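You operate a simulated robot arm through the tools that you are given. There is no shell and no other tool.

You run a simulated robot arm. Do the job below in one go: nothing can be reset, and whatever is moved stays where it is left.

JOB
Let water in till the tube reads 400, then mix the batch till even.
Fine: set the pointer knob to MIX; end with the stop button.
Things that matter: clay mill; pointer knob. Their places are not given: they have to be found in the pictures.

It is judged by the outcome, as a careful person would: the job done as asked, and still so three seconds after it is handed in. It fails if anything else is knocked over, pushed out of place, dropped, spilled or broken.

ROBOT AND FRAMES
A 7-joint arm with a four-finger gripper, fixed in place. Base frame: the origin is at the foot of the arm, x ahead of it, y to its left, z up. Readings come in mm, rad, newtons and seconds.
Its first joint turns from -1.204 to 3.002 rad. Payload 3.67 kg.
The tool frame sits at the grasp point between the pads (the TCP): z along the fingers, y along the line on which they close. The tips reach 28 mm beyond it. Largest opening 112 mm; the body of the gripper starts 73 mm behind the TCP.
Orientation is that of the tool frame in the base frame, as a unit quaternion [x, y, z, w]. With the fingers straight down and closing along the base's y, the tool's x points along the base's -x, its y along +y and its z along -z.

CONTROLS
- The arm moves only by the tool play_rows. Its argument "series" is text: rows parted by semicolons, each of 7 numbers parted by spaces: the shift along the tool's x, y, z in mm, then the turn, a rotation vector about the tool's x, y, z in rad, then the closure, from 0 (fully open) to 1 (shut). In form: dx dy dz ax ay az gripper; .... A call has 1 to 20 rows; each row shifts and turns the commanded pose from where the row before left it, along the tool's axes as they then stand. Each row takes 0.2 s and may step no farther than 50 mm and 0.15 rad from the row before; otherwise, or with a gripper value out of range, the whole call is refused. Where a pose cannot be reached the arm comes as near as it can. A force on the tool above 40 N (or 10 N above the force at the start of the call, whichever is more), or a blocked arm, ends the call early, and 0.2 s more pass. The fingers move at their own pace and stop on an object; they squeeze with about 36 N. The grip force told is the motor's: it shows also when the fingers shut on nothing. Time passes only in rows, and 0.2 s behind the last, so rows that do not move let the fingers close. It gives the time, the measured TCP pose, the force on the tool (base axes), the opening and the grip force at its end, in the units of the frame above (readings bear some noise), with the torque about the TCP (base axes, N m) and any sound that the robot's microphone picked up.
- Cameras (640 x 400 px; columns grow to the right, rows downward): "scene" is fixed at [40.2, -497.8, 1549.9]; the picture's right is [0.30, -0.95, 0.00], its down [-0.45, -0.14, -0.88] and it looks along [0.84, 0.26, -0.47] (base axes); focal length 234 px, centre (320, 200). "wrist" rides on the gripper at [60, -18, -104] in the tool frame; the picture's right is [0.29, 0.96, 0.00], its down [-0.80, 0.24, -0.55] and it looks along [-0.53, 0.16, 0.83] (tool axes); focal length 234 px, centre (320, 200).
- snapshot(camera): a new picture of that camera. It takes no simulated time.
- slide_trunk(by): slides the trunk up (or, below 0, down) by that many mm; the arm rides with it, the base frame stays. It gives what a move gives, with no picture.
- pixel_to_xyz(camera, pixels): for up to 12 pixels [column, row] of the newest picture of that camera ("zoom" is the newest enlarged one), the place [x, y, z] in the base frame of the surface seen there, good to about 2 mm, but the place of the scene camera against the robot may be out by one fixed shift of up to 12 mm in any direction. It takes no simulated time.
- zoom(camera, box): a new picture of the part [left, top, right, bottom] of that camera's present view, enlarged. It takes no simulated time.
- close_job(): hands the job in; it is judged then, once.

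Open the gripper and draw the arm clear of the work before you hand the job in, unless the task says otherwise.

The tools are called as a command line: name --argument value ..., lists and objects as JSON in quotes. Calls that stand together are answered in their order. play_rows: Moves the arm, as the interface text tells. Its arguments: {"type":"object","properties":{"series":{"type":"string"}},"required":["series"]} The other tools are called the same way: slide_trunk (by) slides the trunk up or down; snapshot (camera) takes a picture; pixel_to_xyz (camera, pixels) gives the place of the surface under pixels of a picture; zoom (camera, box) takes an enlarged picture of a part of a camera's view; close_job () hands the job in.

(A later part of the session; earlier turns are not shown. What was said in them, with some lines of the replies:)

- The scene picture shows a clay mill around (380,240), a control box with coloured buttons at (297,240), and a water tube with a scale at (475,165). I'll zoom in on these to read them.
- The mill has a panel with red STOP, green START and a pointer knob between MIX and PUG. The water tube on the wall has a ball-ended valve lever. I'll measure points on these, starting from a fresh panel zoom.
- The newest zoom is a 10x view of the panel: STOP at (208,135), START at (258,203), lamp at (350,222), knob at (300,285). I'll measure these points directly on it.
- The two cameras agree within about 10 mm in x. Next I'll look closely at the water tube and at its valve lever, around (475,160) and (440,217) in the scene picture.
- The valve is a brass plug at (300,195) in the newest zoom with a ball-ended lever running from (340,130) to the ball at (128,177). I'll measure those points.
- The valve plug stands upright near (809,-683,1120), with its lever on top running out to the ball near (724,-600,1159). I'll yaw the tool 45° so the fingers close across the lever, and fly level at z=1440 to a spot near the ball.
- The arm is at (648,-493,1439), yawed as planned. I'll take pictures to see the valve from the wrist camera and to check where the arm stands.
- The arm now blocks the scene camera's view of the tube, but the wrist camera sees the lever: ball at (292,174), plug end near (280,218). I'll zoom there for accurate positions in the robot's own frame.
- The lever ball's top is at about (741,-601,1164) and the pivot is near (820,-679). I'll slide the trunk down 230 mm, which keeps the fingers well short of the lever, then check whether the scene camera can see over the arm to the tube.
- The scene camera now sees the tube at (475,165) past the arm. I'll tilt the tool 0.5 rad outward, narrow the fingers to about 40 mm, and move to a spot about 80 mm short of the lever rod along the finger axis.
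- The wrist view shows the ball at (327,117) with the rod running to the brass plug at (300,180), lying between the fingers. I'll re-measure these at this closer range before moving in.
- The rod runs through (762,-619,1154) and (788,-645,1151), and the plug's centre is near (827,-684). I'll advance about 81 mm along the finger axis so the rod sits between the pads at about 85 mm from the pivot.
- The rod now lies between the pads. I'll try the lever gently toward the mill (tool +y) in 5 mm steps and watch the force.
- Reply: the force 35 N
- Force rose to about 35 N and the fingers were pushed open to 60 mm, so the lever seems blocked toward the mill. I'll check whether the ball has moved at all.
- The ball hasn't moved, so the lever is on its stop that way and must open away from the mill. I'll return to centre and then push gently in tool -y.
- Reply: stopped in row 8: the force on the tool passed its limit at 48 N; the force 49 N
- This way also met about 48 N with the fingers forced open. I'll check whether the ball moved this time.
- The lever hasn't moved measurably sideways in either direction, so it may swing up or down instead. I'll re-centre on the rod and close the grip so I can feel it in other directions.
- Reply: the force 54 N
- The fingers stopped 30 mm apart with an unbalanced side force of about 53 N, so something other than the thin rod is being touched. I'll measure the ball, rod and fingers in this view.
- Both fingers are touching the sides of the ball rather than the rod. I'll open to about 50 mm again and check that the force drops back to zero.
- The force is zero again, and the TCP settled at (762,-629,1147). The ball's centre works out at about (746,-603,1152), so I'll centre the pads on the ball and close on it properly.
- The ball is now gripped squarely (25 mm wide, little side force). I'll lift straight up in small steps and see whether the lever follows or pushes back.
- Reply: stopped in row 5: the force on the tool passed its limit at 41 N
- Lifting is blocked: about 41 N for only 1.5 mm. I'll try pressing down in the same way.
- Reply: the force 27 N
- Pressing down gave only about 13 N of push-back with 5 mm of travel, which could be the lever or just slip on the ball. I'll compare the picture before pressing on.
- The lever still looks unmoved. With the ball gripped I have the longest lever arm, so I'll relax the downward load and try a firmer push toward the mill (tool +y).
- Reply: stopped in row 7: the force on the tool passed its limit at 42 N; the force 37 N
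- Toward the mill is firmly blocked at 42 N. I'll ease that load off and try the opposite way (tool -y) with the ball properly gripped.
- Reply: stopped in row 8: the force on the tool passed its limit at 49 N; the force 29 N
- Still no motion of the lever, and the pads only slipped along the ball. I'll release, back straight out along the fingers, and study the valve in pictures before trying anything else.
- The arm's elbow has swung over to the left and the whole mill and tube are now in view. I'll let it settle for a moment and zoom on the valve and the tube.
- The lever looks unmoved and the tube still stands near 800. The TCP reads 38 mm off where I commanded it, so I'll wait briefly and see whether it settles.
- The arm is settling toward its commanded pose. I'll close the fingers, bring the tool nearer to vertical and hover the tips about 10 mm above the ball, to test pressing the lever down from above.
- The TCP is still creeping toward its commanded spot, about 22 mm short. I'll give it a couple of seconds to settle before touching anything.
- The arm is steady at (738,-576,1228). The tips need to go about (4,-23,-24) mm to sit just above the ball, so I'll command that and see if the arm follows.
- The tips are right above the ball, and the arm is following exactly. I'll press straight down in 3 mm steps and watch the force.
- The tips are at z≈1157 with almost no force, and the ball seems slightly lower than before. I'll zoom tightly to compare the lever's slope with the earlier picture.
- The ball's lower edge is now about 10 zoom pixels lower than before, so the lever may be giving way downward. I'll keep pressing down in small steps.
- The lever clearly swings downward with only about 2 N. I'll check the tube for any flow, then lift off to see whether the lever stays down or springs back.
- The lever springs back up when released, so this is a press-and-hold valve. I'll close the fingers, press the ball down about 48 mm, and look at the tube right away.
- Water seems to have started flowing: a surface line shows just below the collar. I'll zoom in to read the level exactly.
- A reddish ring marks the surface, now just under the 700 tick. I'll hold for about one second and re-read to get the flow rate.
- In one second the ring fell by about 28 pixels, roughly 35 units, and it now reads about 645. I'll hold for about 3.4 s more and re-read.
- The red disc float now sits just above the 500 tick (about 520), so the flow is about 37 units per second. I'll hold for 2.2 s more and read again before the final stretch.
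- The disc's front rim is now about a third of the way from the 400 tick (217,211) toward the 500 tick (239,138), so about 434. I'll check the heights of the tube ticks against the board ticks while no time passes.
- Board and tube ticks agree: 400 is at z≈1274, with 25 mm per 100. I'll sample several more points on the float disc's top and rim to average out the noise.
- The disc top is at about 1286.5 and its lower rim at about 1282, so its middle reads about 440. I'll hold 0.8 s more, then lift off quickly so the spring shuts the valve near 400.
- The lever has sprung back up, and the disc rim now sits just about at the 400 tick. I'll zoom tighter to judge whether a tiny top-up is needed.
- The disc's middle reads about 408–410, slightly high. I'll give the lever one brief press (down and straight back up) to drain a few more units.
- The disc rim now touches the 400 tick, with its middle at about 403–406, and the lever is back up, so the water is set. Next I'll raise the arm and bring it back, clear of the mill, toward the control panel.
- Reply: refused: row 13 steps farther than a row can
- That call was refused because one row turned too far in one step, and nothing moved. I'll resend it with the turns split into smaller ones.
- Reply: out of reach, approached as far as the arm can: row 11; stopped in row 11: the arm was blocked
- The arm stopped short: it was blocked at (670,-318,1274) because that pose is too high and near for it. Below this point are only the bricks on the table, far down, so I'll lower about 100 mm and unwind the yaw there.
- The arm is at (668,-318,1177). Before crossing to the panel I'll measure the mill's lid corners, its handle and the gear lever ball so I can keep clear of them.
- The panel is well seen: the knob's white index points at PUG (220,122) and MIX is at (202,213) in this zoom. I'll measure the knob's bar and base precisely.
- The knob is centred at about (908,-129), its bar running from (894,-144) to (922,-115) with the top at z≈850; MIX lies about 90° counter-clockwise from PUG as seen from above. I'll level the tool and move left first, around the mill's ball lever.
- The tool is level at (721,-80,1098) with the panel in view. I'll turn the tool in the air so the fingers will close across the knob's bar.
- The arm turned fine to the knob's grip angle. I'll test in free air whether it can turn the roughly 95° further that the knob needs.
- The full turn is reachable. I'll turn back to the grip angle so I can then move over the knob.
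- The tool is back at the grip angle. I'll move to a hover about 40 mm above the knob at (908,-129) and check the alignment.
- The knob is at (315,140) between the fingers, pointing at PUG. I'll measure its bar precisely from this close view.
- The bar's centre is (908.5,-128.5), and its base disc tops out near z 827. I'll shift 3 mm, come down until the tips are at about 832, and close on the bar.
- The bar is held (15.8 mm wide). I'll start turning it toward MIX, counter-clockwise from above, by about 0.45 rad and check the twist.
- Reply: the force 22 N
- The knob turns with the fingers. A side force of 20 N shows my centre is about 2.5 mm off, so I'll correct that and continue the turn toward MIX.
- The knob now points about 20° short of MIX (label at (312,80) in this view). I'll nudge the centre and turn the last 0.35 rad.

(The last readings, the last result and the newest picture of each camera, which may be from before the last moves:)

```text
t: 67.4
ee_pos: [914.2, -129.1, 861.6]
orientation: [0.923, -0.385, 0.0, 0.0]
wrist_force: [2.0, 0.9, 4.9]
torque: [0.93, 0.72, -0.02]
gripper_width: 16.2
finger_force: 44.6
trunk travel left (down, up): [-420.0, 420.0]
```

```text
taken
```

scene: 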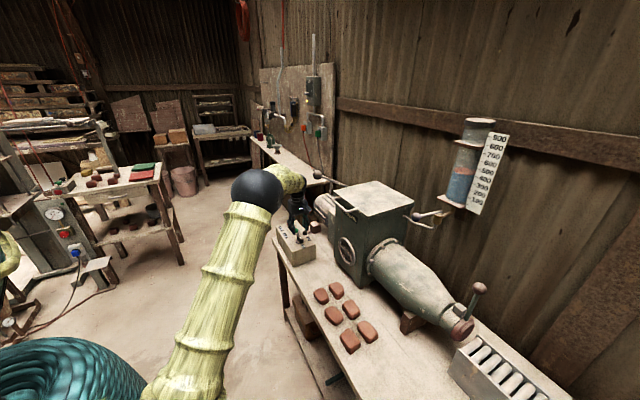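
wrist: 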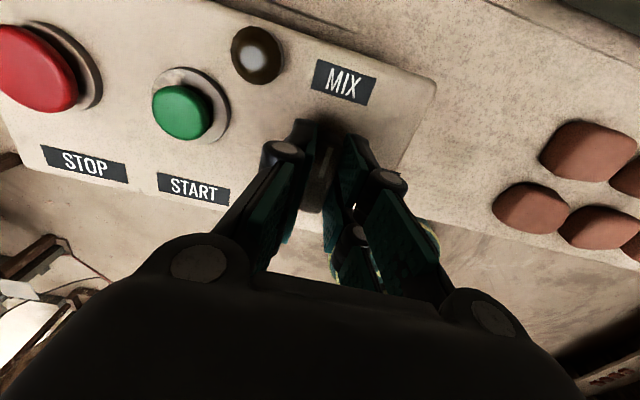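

The knob has turned 90° in total and should point at MIX. I'll open the fingers, rise straight up and check it.

play_rows --series "0 0 0 0 0 0 0.6; 0 0 0 0 0 0 0.6; 0 0 -30 0 0 0 0.6; 0 0 -40 0 0 0 0.6; 0 0 0 0 0 0 0.6"

snapshot --camera "wrist"

zoom --camera "wrist" --box '[240, 60, 400, 180]'

snapshot --camera "scene"

```text
t: 68.6
ee_pos: [915.2, -129.7, 931.1]
orientation: [0.923, -0.385, -0.001, 0.001]
wrist_force: [-0.4, 1.2, -0.3]
torque: [0.03, 0.02, -0.02]
gripper_width: 44.6
finger_force: 0.0
trunk travel left (down, up): [-420.0, 420.0]
```

```text
taken
```

wrist: 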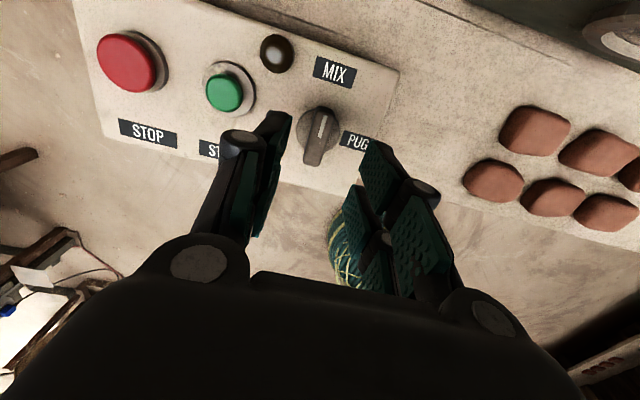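

```text
3.33 times, centred on (320, 120) of wrist
```

zoom: 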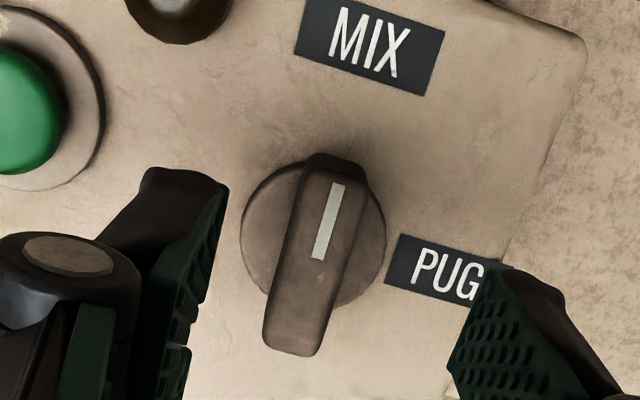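

```text
taken
```

scene: 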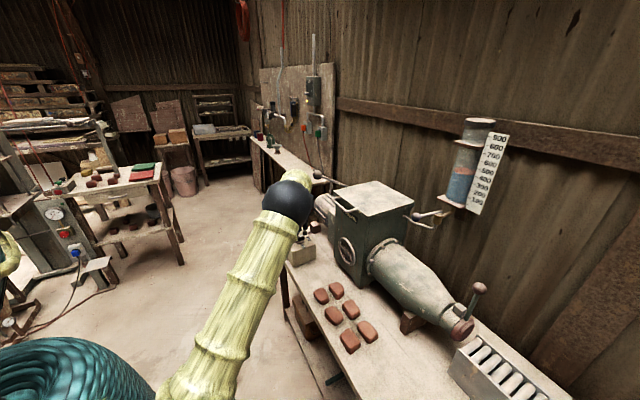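

The knob points squarely at MIX. I'll now measure the green START at (224,93) and red STOP at (130,62) from this close view, and get a baseline picture of the sight glass at (347,247) in the scene view.

pixel_to_xyz --camera "wrist" --pixels '[[223, 92], [215, 92], [231, 92], [223, 84], [223, 102], [128, 62], [115, 62], [140, 62], [128, 48], [128, 80], [275, 55], [277, 48]]'

zoom --camera "scene" --box '[323, 230, 371, 260]'

zoom --camera "scene" --box '[436, 152, 500, 192]'

```text
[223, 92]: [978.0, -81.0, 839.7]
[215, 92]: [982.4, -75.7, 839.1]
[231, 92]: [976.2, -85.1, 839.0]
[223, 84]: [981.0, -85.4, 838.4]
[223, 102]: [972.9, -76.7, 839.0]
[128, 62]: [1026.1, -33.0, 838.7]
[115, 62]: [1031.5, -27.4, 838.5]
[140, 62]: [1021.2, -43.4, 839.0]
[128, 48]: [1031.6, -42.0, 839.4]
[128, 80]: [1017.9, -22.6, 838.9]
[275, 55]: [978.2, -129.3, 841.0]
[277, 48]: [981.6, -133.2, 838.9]
```

```text
13.33 times, centred on (347, 245) of scene
```

zoom: 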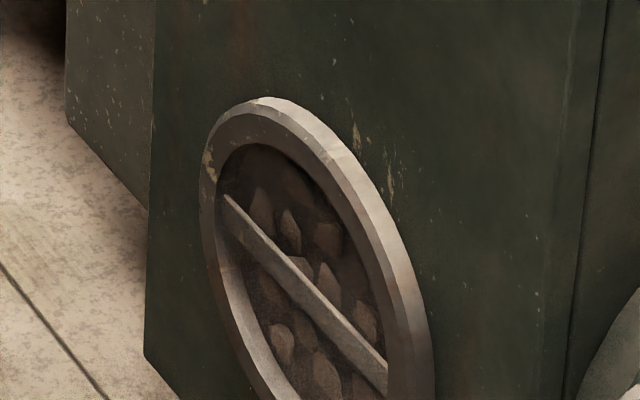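

```text
10.00 times, centred on (468, 172) of scene
```

zoom: 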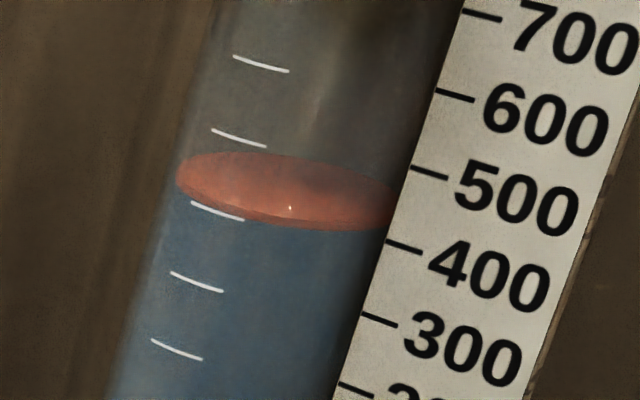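

The sight glass shows separate clay lumps, and the water still reads 400. My position estimates for the buttons differ by up to 8 mm between views, so I'll measure the knob in this view to calibrate against where I actually gripped it.

pixel_to_xyz --camera "wrist" --pixels '[[323, 113], [321, 122], [319, 135], [316, 145], [312, 158], [326, 130], [309, 135]]'

zoom --camera "wrist" --box '[80, 20, 240, 120]'

```text
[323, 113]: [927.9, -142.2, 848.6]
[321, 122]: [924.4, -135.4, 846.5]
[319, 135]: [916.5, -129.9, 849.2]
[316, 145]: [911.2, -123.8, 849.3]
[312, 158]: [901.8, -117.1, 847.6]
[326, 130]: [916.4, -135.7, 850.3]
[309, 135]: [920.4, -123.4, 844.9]
```

```text
4.00 times, centred on (160, 70) of wrist
```

zoom: 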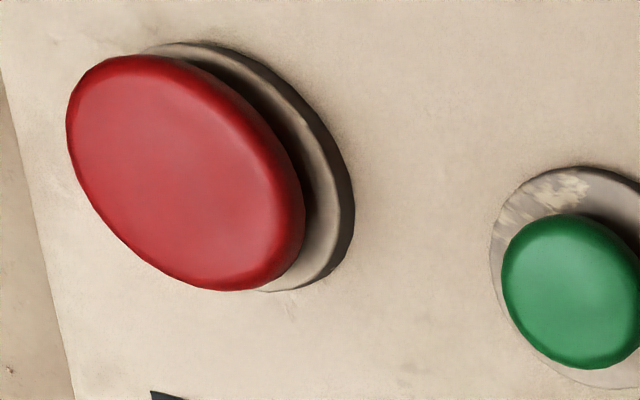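

The knob measures (915,-129.6) here, matching where I gripped it, so this view is trustworthy: START is at about (977.5,-81,839) and STOP at about (1027,-32,839). I'll close the fingers and hover about 17 mm above START.

play_rows --series "0 0 0 0 0 0 1; 3.1 -26.2 0 0 0 0 1; 3.1 -26.2 16 0 0 0 1; 3 -26.2 30 0 0 0 1; 0 0 0 0 0 0 1; 0 0 0 0 0 0 1"

snapshot --camera "wrist"

snapshot --camera "scene"

```text
t: 70.0
ee_pos: [978.1, -80.2, 885.4]
orientation: [0.922, -0.386, -0.002, 0.0]
wrist_force: [-0.3, -0.4, -0.3]
torque: [0.01, -0.01, 0.0]
gripper_width: 0.1
finger_force: 35.4
trunk travel left (down, up): [-420.0, 420.0]
```

```text
taken
```

wrist: 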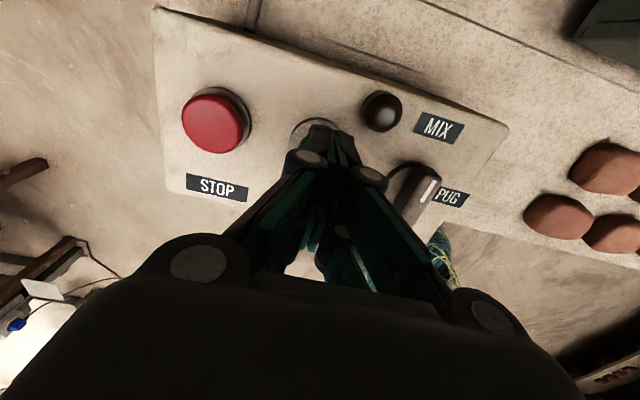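

```text
taken
```

scene: 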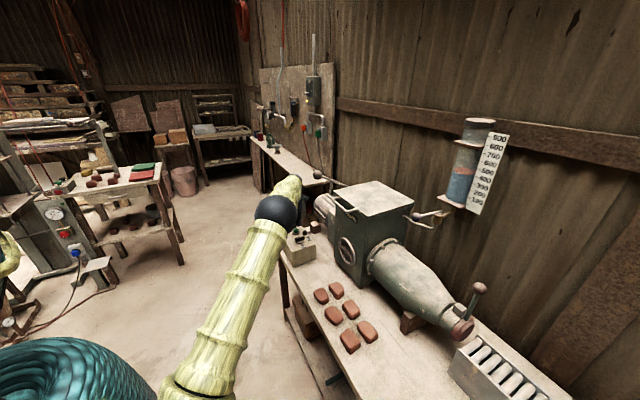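

The tips hover right over START. Before starting the motor I'll make sure I can also reach STOP, so I'll move over it at the same height.

play_rows --series "0 -23.1 0 0 0 0 1; 0 -23.1 0 0 0 0 1; 0 -23.1 0 0 0 0 1; 0 0 0 0 0 0 1; 0 0 0 0 0 0 1"

snapshot --camera "wrist"

snapshot --camera "scene"

```text
t: 71.2
ee_pos: [1026.9, -32.7, 886.1]
orientation: [0.923, -0.385, -0.001, 0.0]
wrist_force: [-0.6, -0.3, 0.7]
torque: [-0.02, -0.01, -0.01]
gripper_width: 0.1
finger_force: 36.1
trunk travel left (down, up): [-420.0, 420.0]
```

```text
taken
```

wrist: 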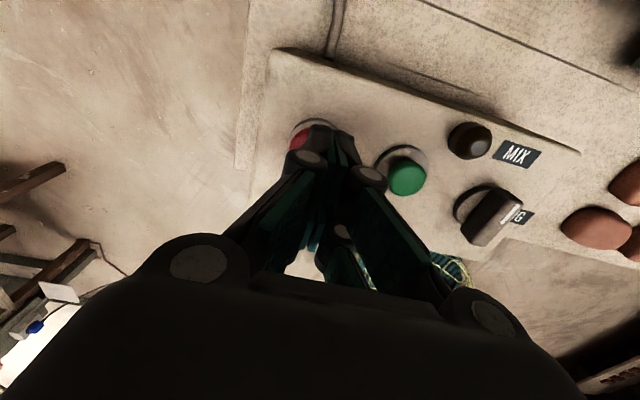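

```text
taken
```

scene: 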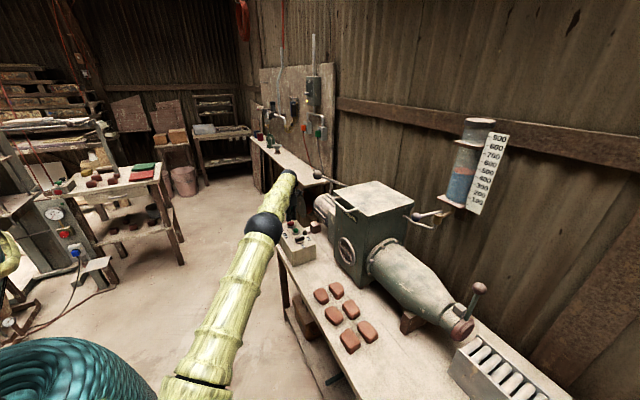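

STOP is reachable too. I'll go back over START and press it down gently in small steps.

play_rows --series "0 23.1 0 0 0 0 1; 0 23.1 0 0 0 0 1; 0 23.1 0 0 0 0 1; 0 0 8 0 0 0 1; 0 0 7 0 0 0 1; 0 0 3 0 0 0 1; 0 0 2 0 0 0 1; 0 0 2 0 0 0 1; 0 0 2 0 0 0 1"

snapshot --camera "wrist"

zoom --camera "scene" --box '[323, 230, 371, 260]'

```text
t: 73.2
ee_pos: [977.4, -82.7, 862.5]
orientation: [0.923, -0.386, -0.001, 0.0]
wrist_force: [-0.2, -0.1, 2.5]
torque: [0.02, 0.03, 0.01]
gripper_width: 6.0
finger_force: 35.9
trunk travel left (down, up): [-420.0, 420.0]
heard: click
```

```text
taken
```

wrist: 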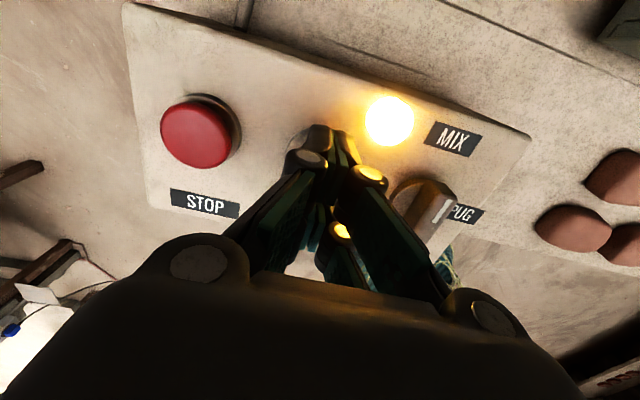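

```text
13.33 times, centred on (347, 245) of scene
```

zoom: 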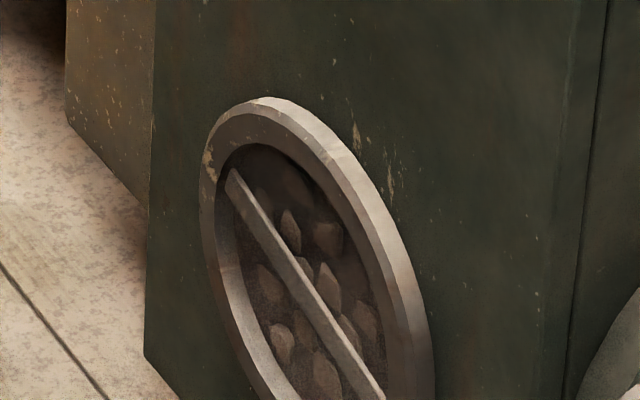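

A click was heard, the lamp is lit and the paddle in the sight glass has moved. I'll lift off START and go to hover over STOP while I watch the glass.

play_rows --series "0 0 -12 0 0 0 1; 0 0 -12 0 0 0 1; 0 -23.1 0 0 0 0 1; 0 -23.1 0 0 0 0 1; 0 -23.1 0 0 0 0 1; 0 0 0 0 0 0 1"

zoom --camera "scene" --box '[323, 230, 371, 260]'

snapshot --camera "wrist"

```text
t: 74.6
ee_pos: [1025.7, -33.3, 886.2]
orientation: [0.922, -0.387, -0.001, 0.0]
wrist_force: [-0.9, 0.4, -0.3]
torque: [0.0, 0.02, -0.03]
gripper_width: 0.2
finger_force: 35.3
trunk travel left (down, up): [-420.0, 420.0]
```

```text
13.33 times, centred on (347, 245) of scene
```

zoom: 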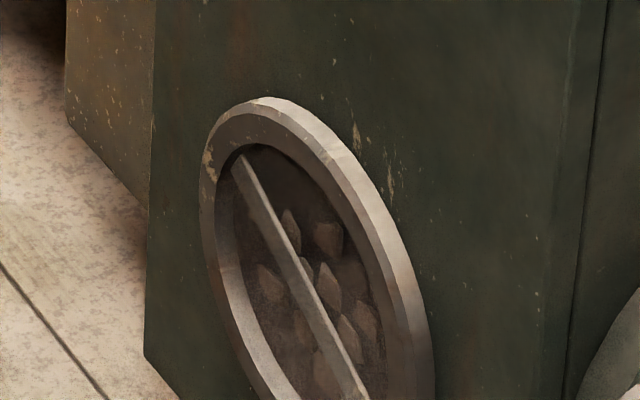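

```text
taken
```

wrist: 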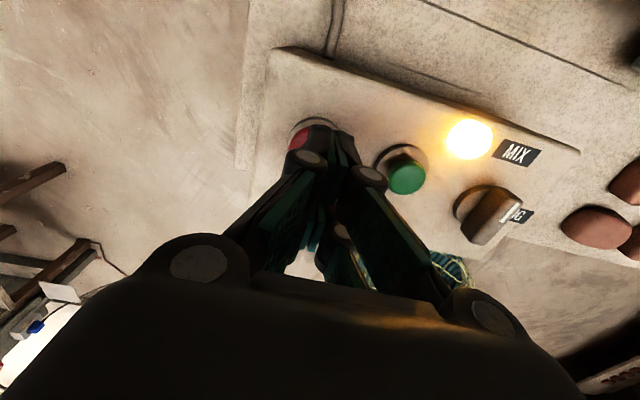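

The blade is turning and the lumps are still visible; the tips are lined up over STOP. I'll let it mix for about 4 s and look again.

play_rows --series "0 0 0 0 0 0 1; 0 0 0 0 0 0 1; 0 0 0 0 0 0 1; 0 0 0 0 0 0 1; 0 0 0 0 0 0 1; 0 0 0 0 0 0 1; 0 0 0 0 0 0 1; 0 0 0 0 0 0 1; 0 0 0 0 0 0 1; 0 0 0 0 0 0 1; 0 0 0 0 0 0 1; 0 0 0 0 0 0 1; 0 0 0 0 0 0 1; 0 0 0 0 0 0 1; 0 0 0 0 0 0 1; 0 0 0 0 0 0 1; 0 0 0 0 0 0 1; 0 0 0 0 0 0 1; 0 0 0 0 0 0 1"

zoom --camera "scene" --box '[323, 230, 371, 260]'

```text
t: 78.6
ee_pos: [1026.8, -32.2, 885.4]
orientation: [0.922, -0.386, -0.001, -0.001]
wrist_force: [-0.2, 0.4, -0.2]
torque: [0.01, -0.01, -0.01]
gripper_width: 0.1
finger_force: 35.8
trunk travel left (down, up): [-420.0, 420.0]
```

```text
13.33 times, centred on (347, 245) of scene
```

zoom: 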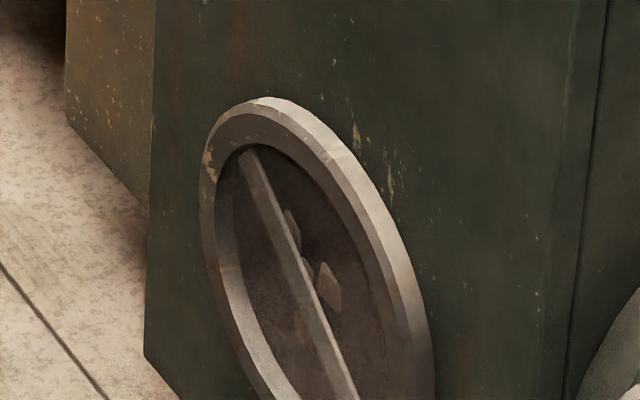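

Most lumps have gone; only two or three remain near (325,290). I'll mix about 2 s more and check the whole glass.

play_rows --series "0 0 0 0 0 0 1; 0 0 0 0 0 0 1; 0 0 0 0 0 0 1; 0 0 0 0 0 0 1; 0 0 0 0 0 0 1; 0 0 0 0 0 0 1; 0 0 0 0 0 0 1; 0 0 0 0 0 0 1; 0 0 0 0 0 0 1; 0 0 0 0 0 0 1"

zoom --camera "scene" --box '[331, 234, 363, 264]'

```text
t: 80.8
ee_pos: [1025.7, -32.6, 885.6]
orientation: [0.923, -0.386, -0.002, 0.0]
wrist_force: [-0.1, -0.1, 0.0]
torque: [0.0, 0.02, 0.01]
gripper_width: 0.0
finger_force: 35.4
trunk travel left (down, up): [-420.0, 420.0]
```

```text
13.33 times, centred on (347, 249) of scene
```

zoom: 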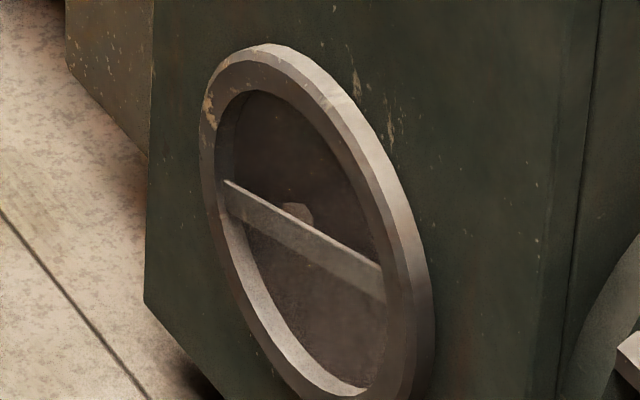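

Only one lump is left, at (298,212) behind the blade. I'll mix for about one more second and look again.

play_rows --series "0 0 0 0 0 0 1; 0 0 0 0 0 0 1; 0 0 0 0 0 0 1; 0 0 0 0 0 0 1; 0 0 0 0 0 0 1"

zoom --camera "scene" --box '[331, 234, 363, 264]'

```text
t: 82.0
ee_pos: [1026.5, -32.0, 885.8]
orientation: [0.923, -0.386, -0.002, 0.001]
wrist_force: [-0.2, -0.3, -0.6]
torque: [-0.01, -0.01, 0.03]
gripper_width: 0.0
finger_force: 35.1
trunk travel left (down, up): [-420.0, 420.0]
```

```text
13.33 times, centred on (347, 249) of scene
```

zoom: 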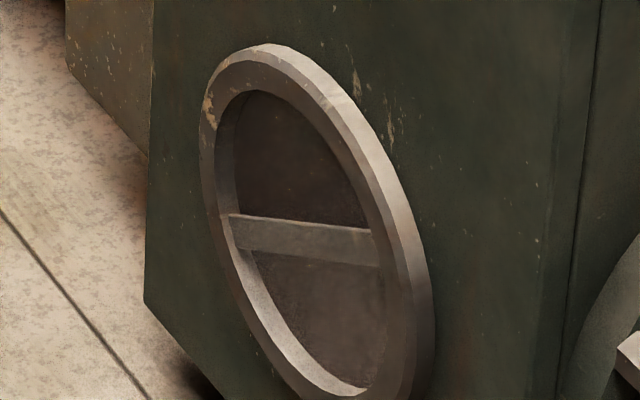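

No lumps are visible now, though the blade still covers the middle. I'll wait 0.8 s so the blade moves on, and check that strip.

play_rows --series "0 0 0 0 0 0 1; 0 0 0 0 0 0 1; 0 0 0 0 0 0 1"

zoom --camera "scene" --box '[331, 234, 363, 264]'

```text
t: 82.8
ee_pos: [1026.7, -32.6, 885.7]
orientation: [0.922, -0.386, -0.002, 0.0]
wrist_force: [-0.3, -0.6, -0.5]
torque: [0.02, -0.02, -0.02]
gripper_width: 0.0
finger_force: 35.6
trunk travel left (down, up): [-420.0, 420.0]
```

```text
13.33 times, centred on (347, 249) of scene
```

zoom: 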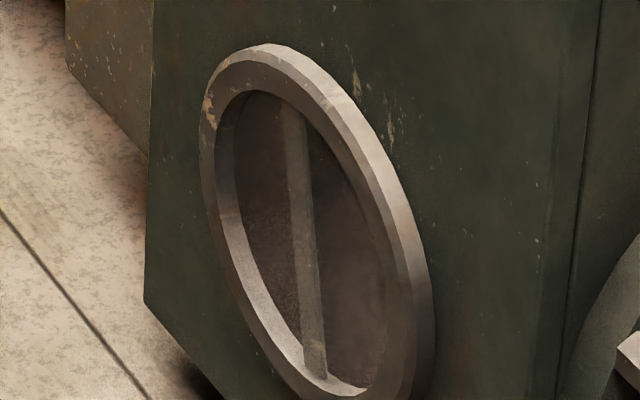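

The blade is now upright, with clean clay on both sides, but it hides the last lump's spot at (298,212). I'll wait another 0.6 s to see that spot clearly.

play_rows --series "0 0 0 0 0 0 1; 0 0 0 0 0 0 1"

zoom --camera "scene" --box '[331, 234, 363, 264]'

```text
t: 83.4
ee_pos: [1025.6, -32.1, 885.4]
orientation: [0.922, -0.386, -0.002, 0.001]
wrist_force: [0.0, 0.0, -0.3]
torque: [0.04, 0.03, 0.0]
gripper_width: 0.0
finger_force: 35.4
trunk travel left (down, up): [-420.0, 420.0]
```

```text
13.33 times, centred on (347, 249) of scene
```

zoom: 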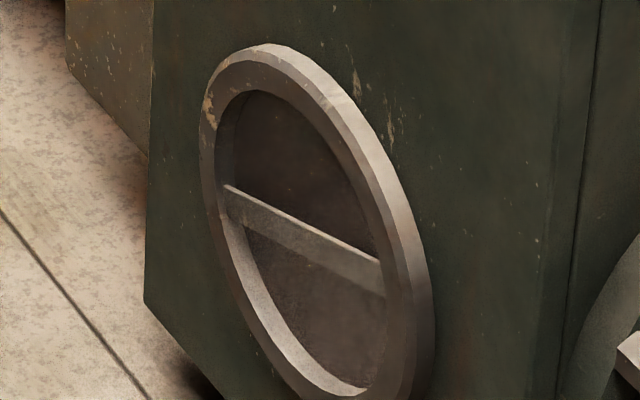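

The blade is in the same position as when the last lump showed, and the lump is now gone: the clay is even. I'll press STOP now.

play_rows --series "0 0 8 0 0 0 1; 0 0 7 0 0 0 1; 0 0 3 0 0 0 1; 0 0 2 0 0 0 1; 0 0 2 0 0 0 1; 0 0 2 0 0 0 1"

snapshot --camera "wrist"

```text
t: 84.8
ee_pos: [1025.7, -32.0, 861.9]
orientation: [0.923, -0.386, -0.001, 0.0]
wrist_force: [1.0, 1.8, 1.9]
torque: [0.04, 0.01, 0.02]
gripper_width: 6.2
finger_force: 35.6
trunk travel left (down, up): [-420.0, 420.0]
heard: click
```

```text
taken
```

wrist: 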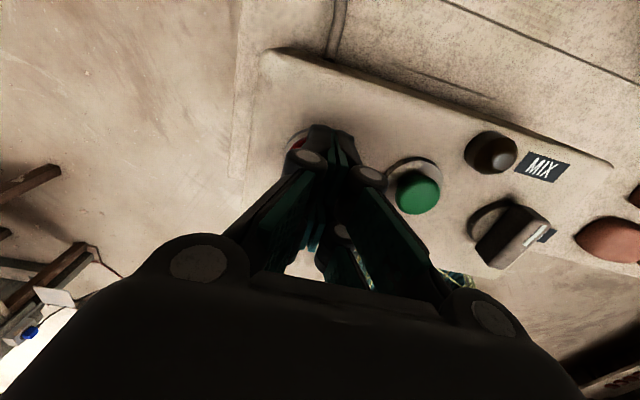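

STOP clicked and the lamp went out. I'll lift straight up, open the fingers and draw the arm back toward the robot, clear of the panel.

play_rows --series "0 0 -15 0 0 0 1; 0 0 -30 0 0 0 1; 0 0 -45 0 0 0 0.8; 0 0 -45 0 0 0 0.5; -28.7 36 -5 0 0 0 0.3; -28.7 36 -5 0 0 0 0; -28.7 36 -5 0 0 0 0; -28.7 36 -5 0 0 0 0; -28.7 36 -5 0 0 0 0; -28.7 36 -5 0 0 0 0; 0 0 0 0 0 0 0; 0 0 0 0 0 0 0"

snapshot --camera "scene"

zoom --camera "scene" --box '[331, 234, 363, 264]'

zoom --camera "scene" --box '[436, 152, 500, 192]'

snapshot --camera "wrist"

```text
t: 87.4
ee_pos: [947.7, -29.9, 1078.2]
orientation: [0.922, -0.388, -0.001, -0.002]
wrist_force: [-0.7, -2.5, 0.5]
torque: [0.2, -0.03, -0.01]
gripper_width: 112.1
finger_force: 0.0
out of reach, approached as far as the arm can: row 4, 5, 6, 7, 8, 9
trunk travel left (down, up): [-420.0, 420.0]
```

```text
taken
```

scene: 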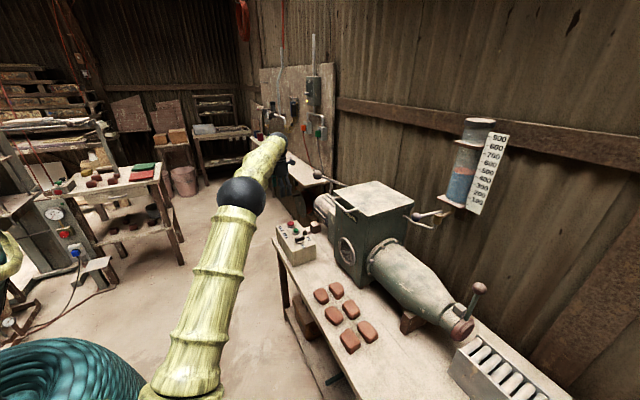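

```text
13.33 times, centred on (347, 249) of scene
```

zoom: 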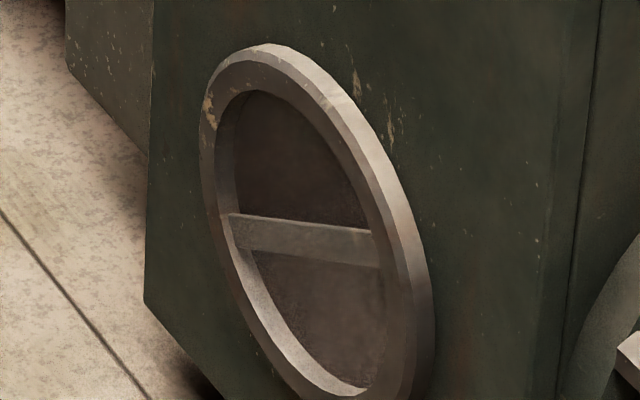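

```text
10.00 times, centred on (468, 172) of scene
```

zoom: 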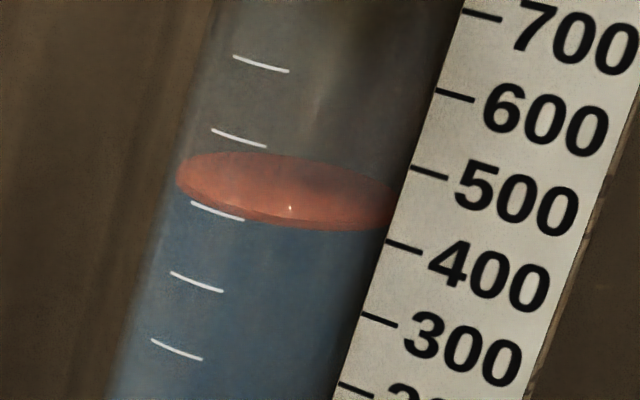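

```text
taken
```

wrist: 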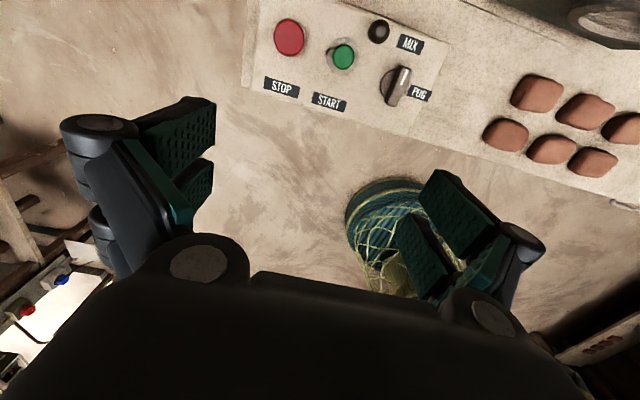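

The motor is stopped, the water still reads 400 and the knob points at MIX. The arm reports reach limits on its way back and stands at (948,-30,1078), so I'll let it settle and see where it ends up.

play_rows --series "0 0 0 0 0 0 0; 0 0 0 0 0 0 0; 0 0 0 0 0 0 0; 0 0 0 0 0 0 0; 0 0 0 0 0 0 0; 0 0 0 0 0 0 0"

snapshot --camera "scene"

zoom --camera "scene" --box '[331, 234, 363, 264]'

```text
t: 88.8
ee_pos: [950.3, -23.3, 1079.4]
orientation: [0.922, -0.386, -0.002, 0.001]
wrist_force: [0.0, -0.3, 0.5]
torque: [0.04, 0.01, 0.03]
gripper_width: 112.0
finger_force: 0.1
trunk travel left (down, up): [-420.0, 420.0]
```

```text
taken
```

scene: 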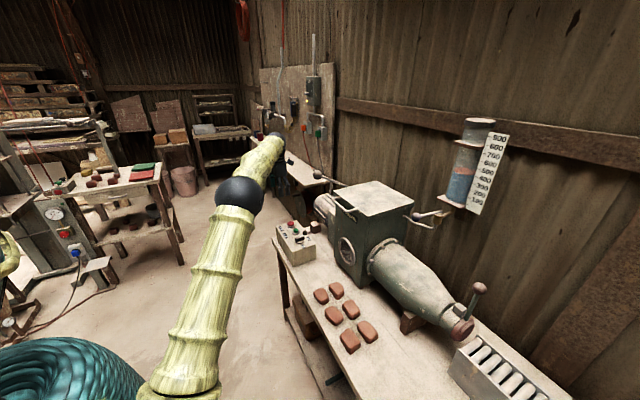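

```text
13.33 times, centred on (347, 249) of scene
```

zoom: 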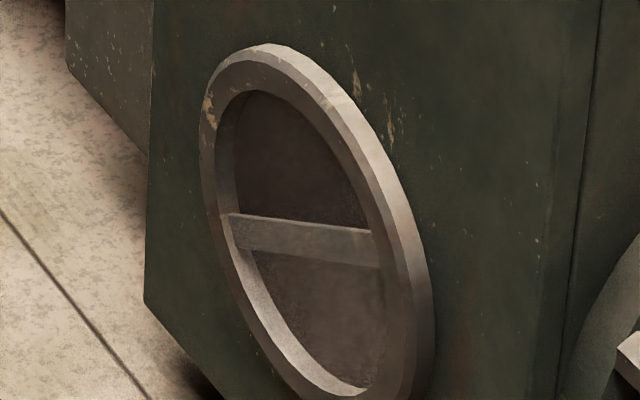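

The blade is still and the arm is steady at (950,-23,1079). I'll draw it farther back, level, toward the robot.

play_rows --series "-31 25.6 0 0 0 0 0; -31 25.6 0 0 0 0 0; -31 25.6 0 0 0 0 0; -31 25.6 0 0 0 0 0; -31 25.6 0 0 0 0 0; 0 0 0 0 0 0 0; 0 0 0 0 0 0 0"

snapshot --camera "scene"

snapshot --camera "wrist"

```text
t: 90.4
ee_pos: [748.4, -0.8, 1079.7]
orientation: [0.922, -0.386, 0.0, -0.001]
wrist_force: [-0.1, -0.8, -0.1]
torque: [0.06, 0.0, -0.01]
gripper_width: 112.3
finger_force: 0.1
trunk travel left (down, up): [-420.0, 420.0]
```

```text
taken
```

scene: 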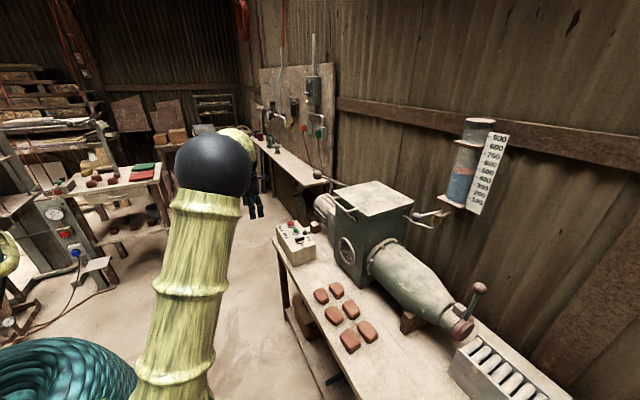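

```text
taken
```

wrist: 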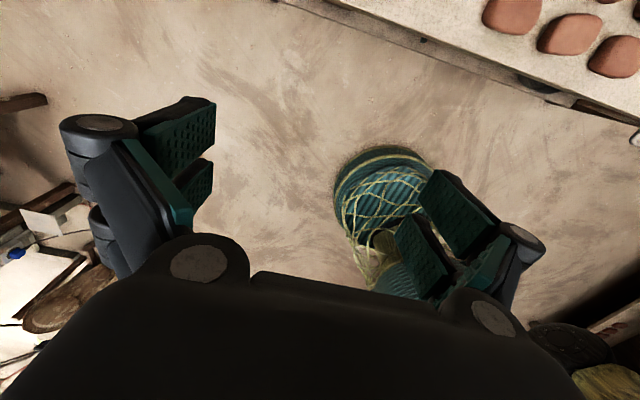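

The arm is clear at (748,-1,1080) with the gripper open. I'll take one last look at the panel, the valve lever and the tube before handing in.

zoom --camera "scene" --box '[270, 210, 334, 250]'

zoom --camera "scene" --box '[400, 112, 510, 232]'

zoom --camera "scene" --box '[331, 234, 363, 264]'

```text
10.00 times, centred on (302, 230) of scene
```

zoom: 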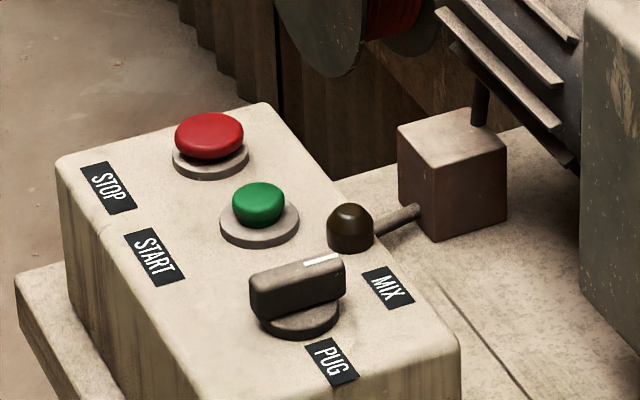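

```text
3.33 times, centred on (455, 172) of scene
```

zoom: 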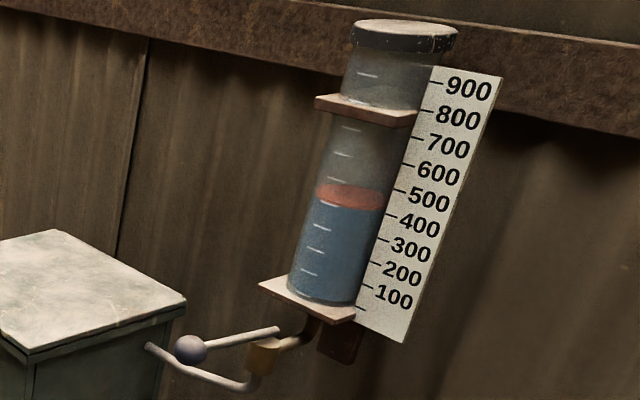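

```text
13.33 times, centred on (347, 249) of scene
```

zoom: 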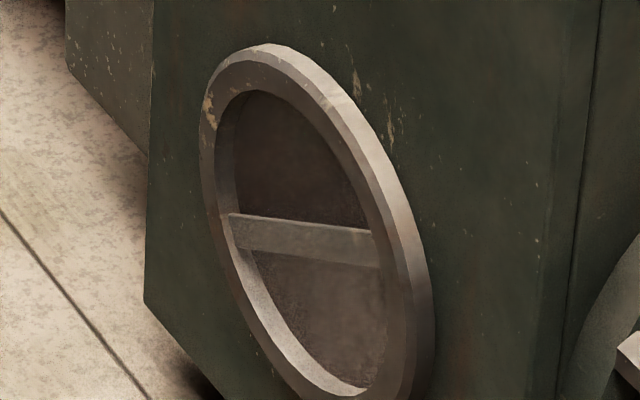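

Everything checks out: the tube float is at 400 with the valve lever sprung back up, and the knob points at MIX. The lamp is out, the blade is still and the clay in the glass is even. I'm handing in the job.

close_job

```text
The job is handed in.
```

The job is handed in. The water is at 400 on the tube, the clay was mixed till even, and the motor was stopped with the STOP button.

- **Water:** the valve lever has to be pressed down and held, and it springs shut when released. The middle of the float settled at about 403–406. It had not moved when I checked again at the end.
- **Knob:** I turned it about 90° from PUG, and it points at MIX.
- **Mixing:** I pressed START and watched the sight glass until no lumps were left, which took about 11 s, then pressed STOP. The lamp went out and the blade stayed still.
- **Valve lever:** before I found that it moves downward, I pushed and gripped it sideways and upward, with up to about 53 N on the tool. It did not move, shows no visible damage and still springs back normally.

In the last pictures nothing looked knocked over or out of place. The arm is drawn back clear of the work with the gripper open.
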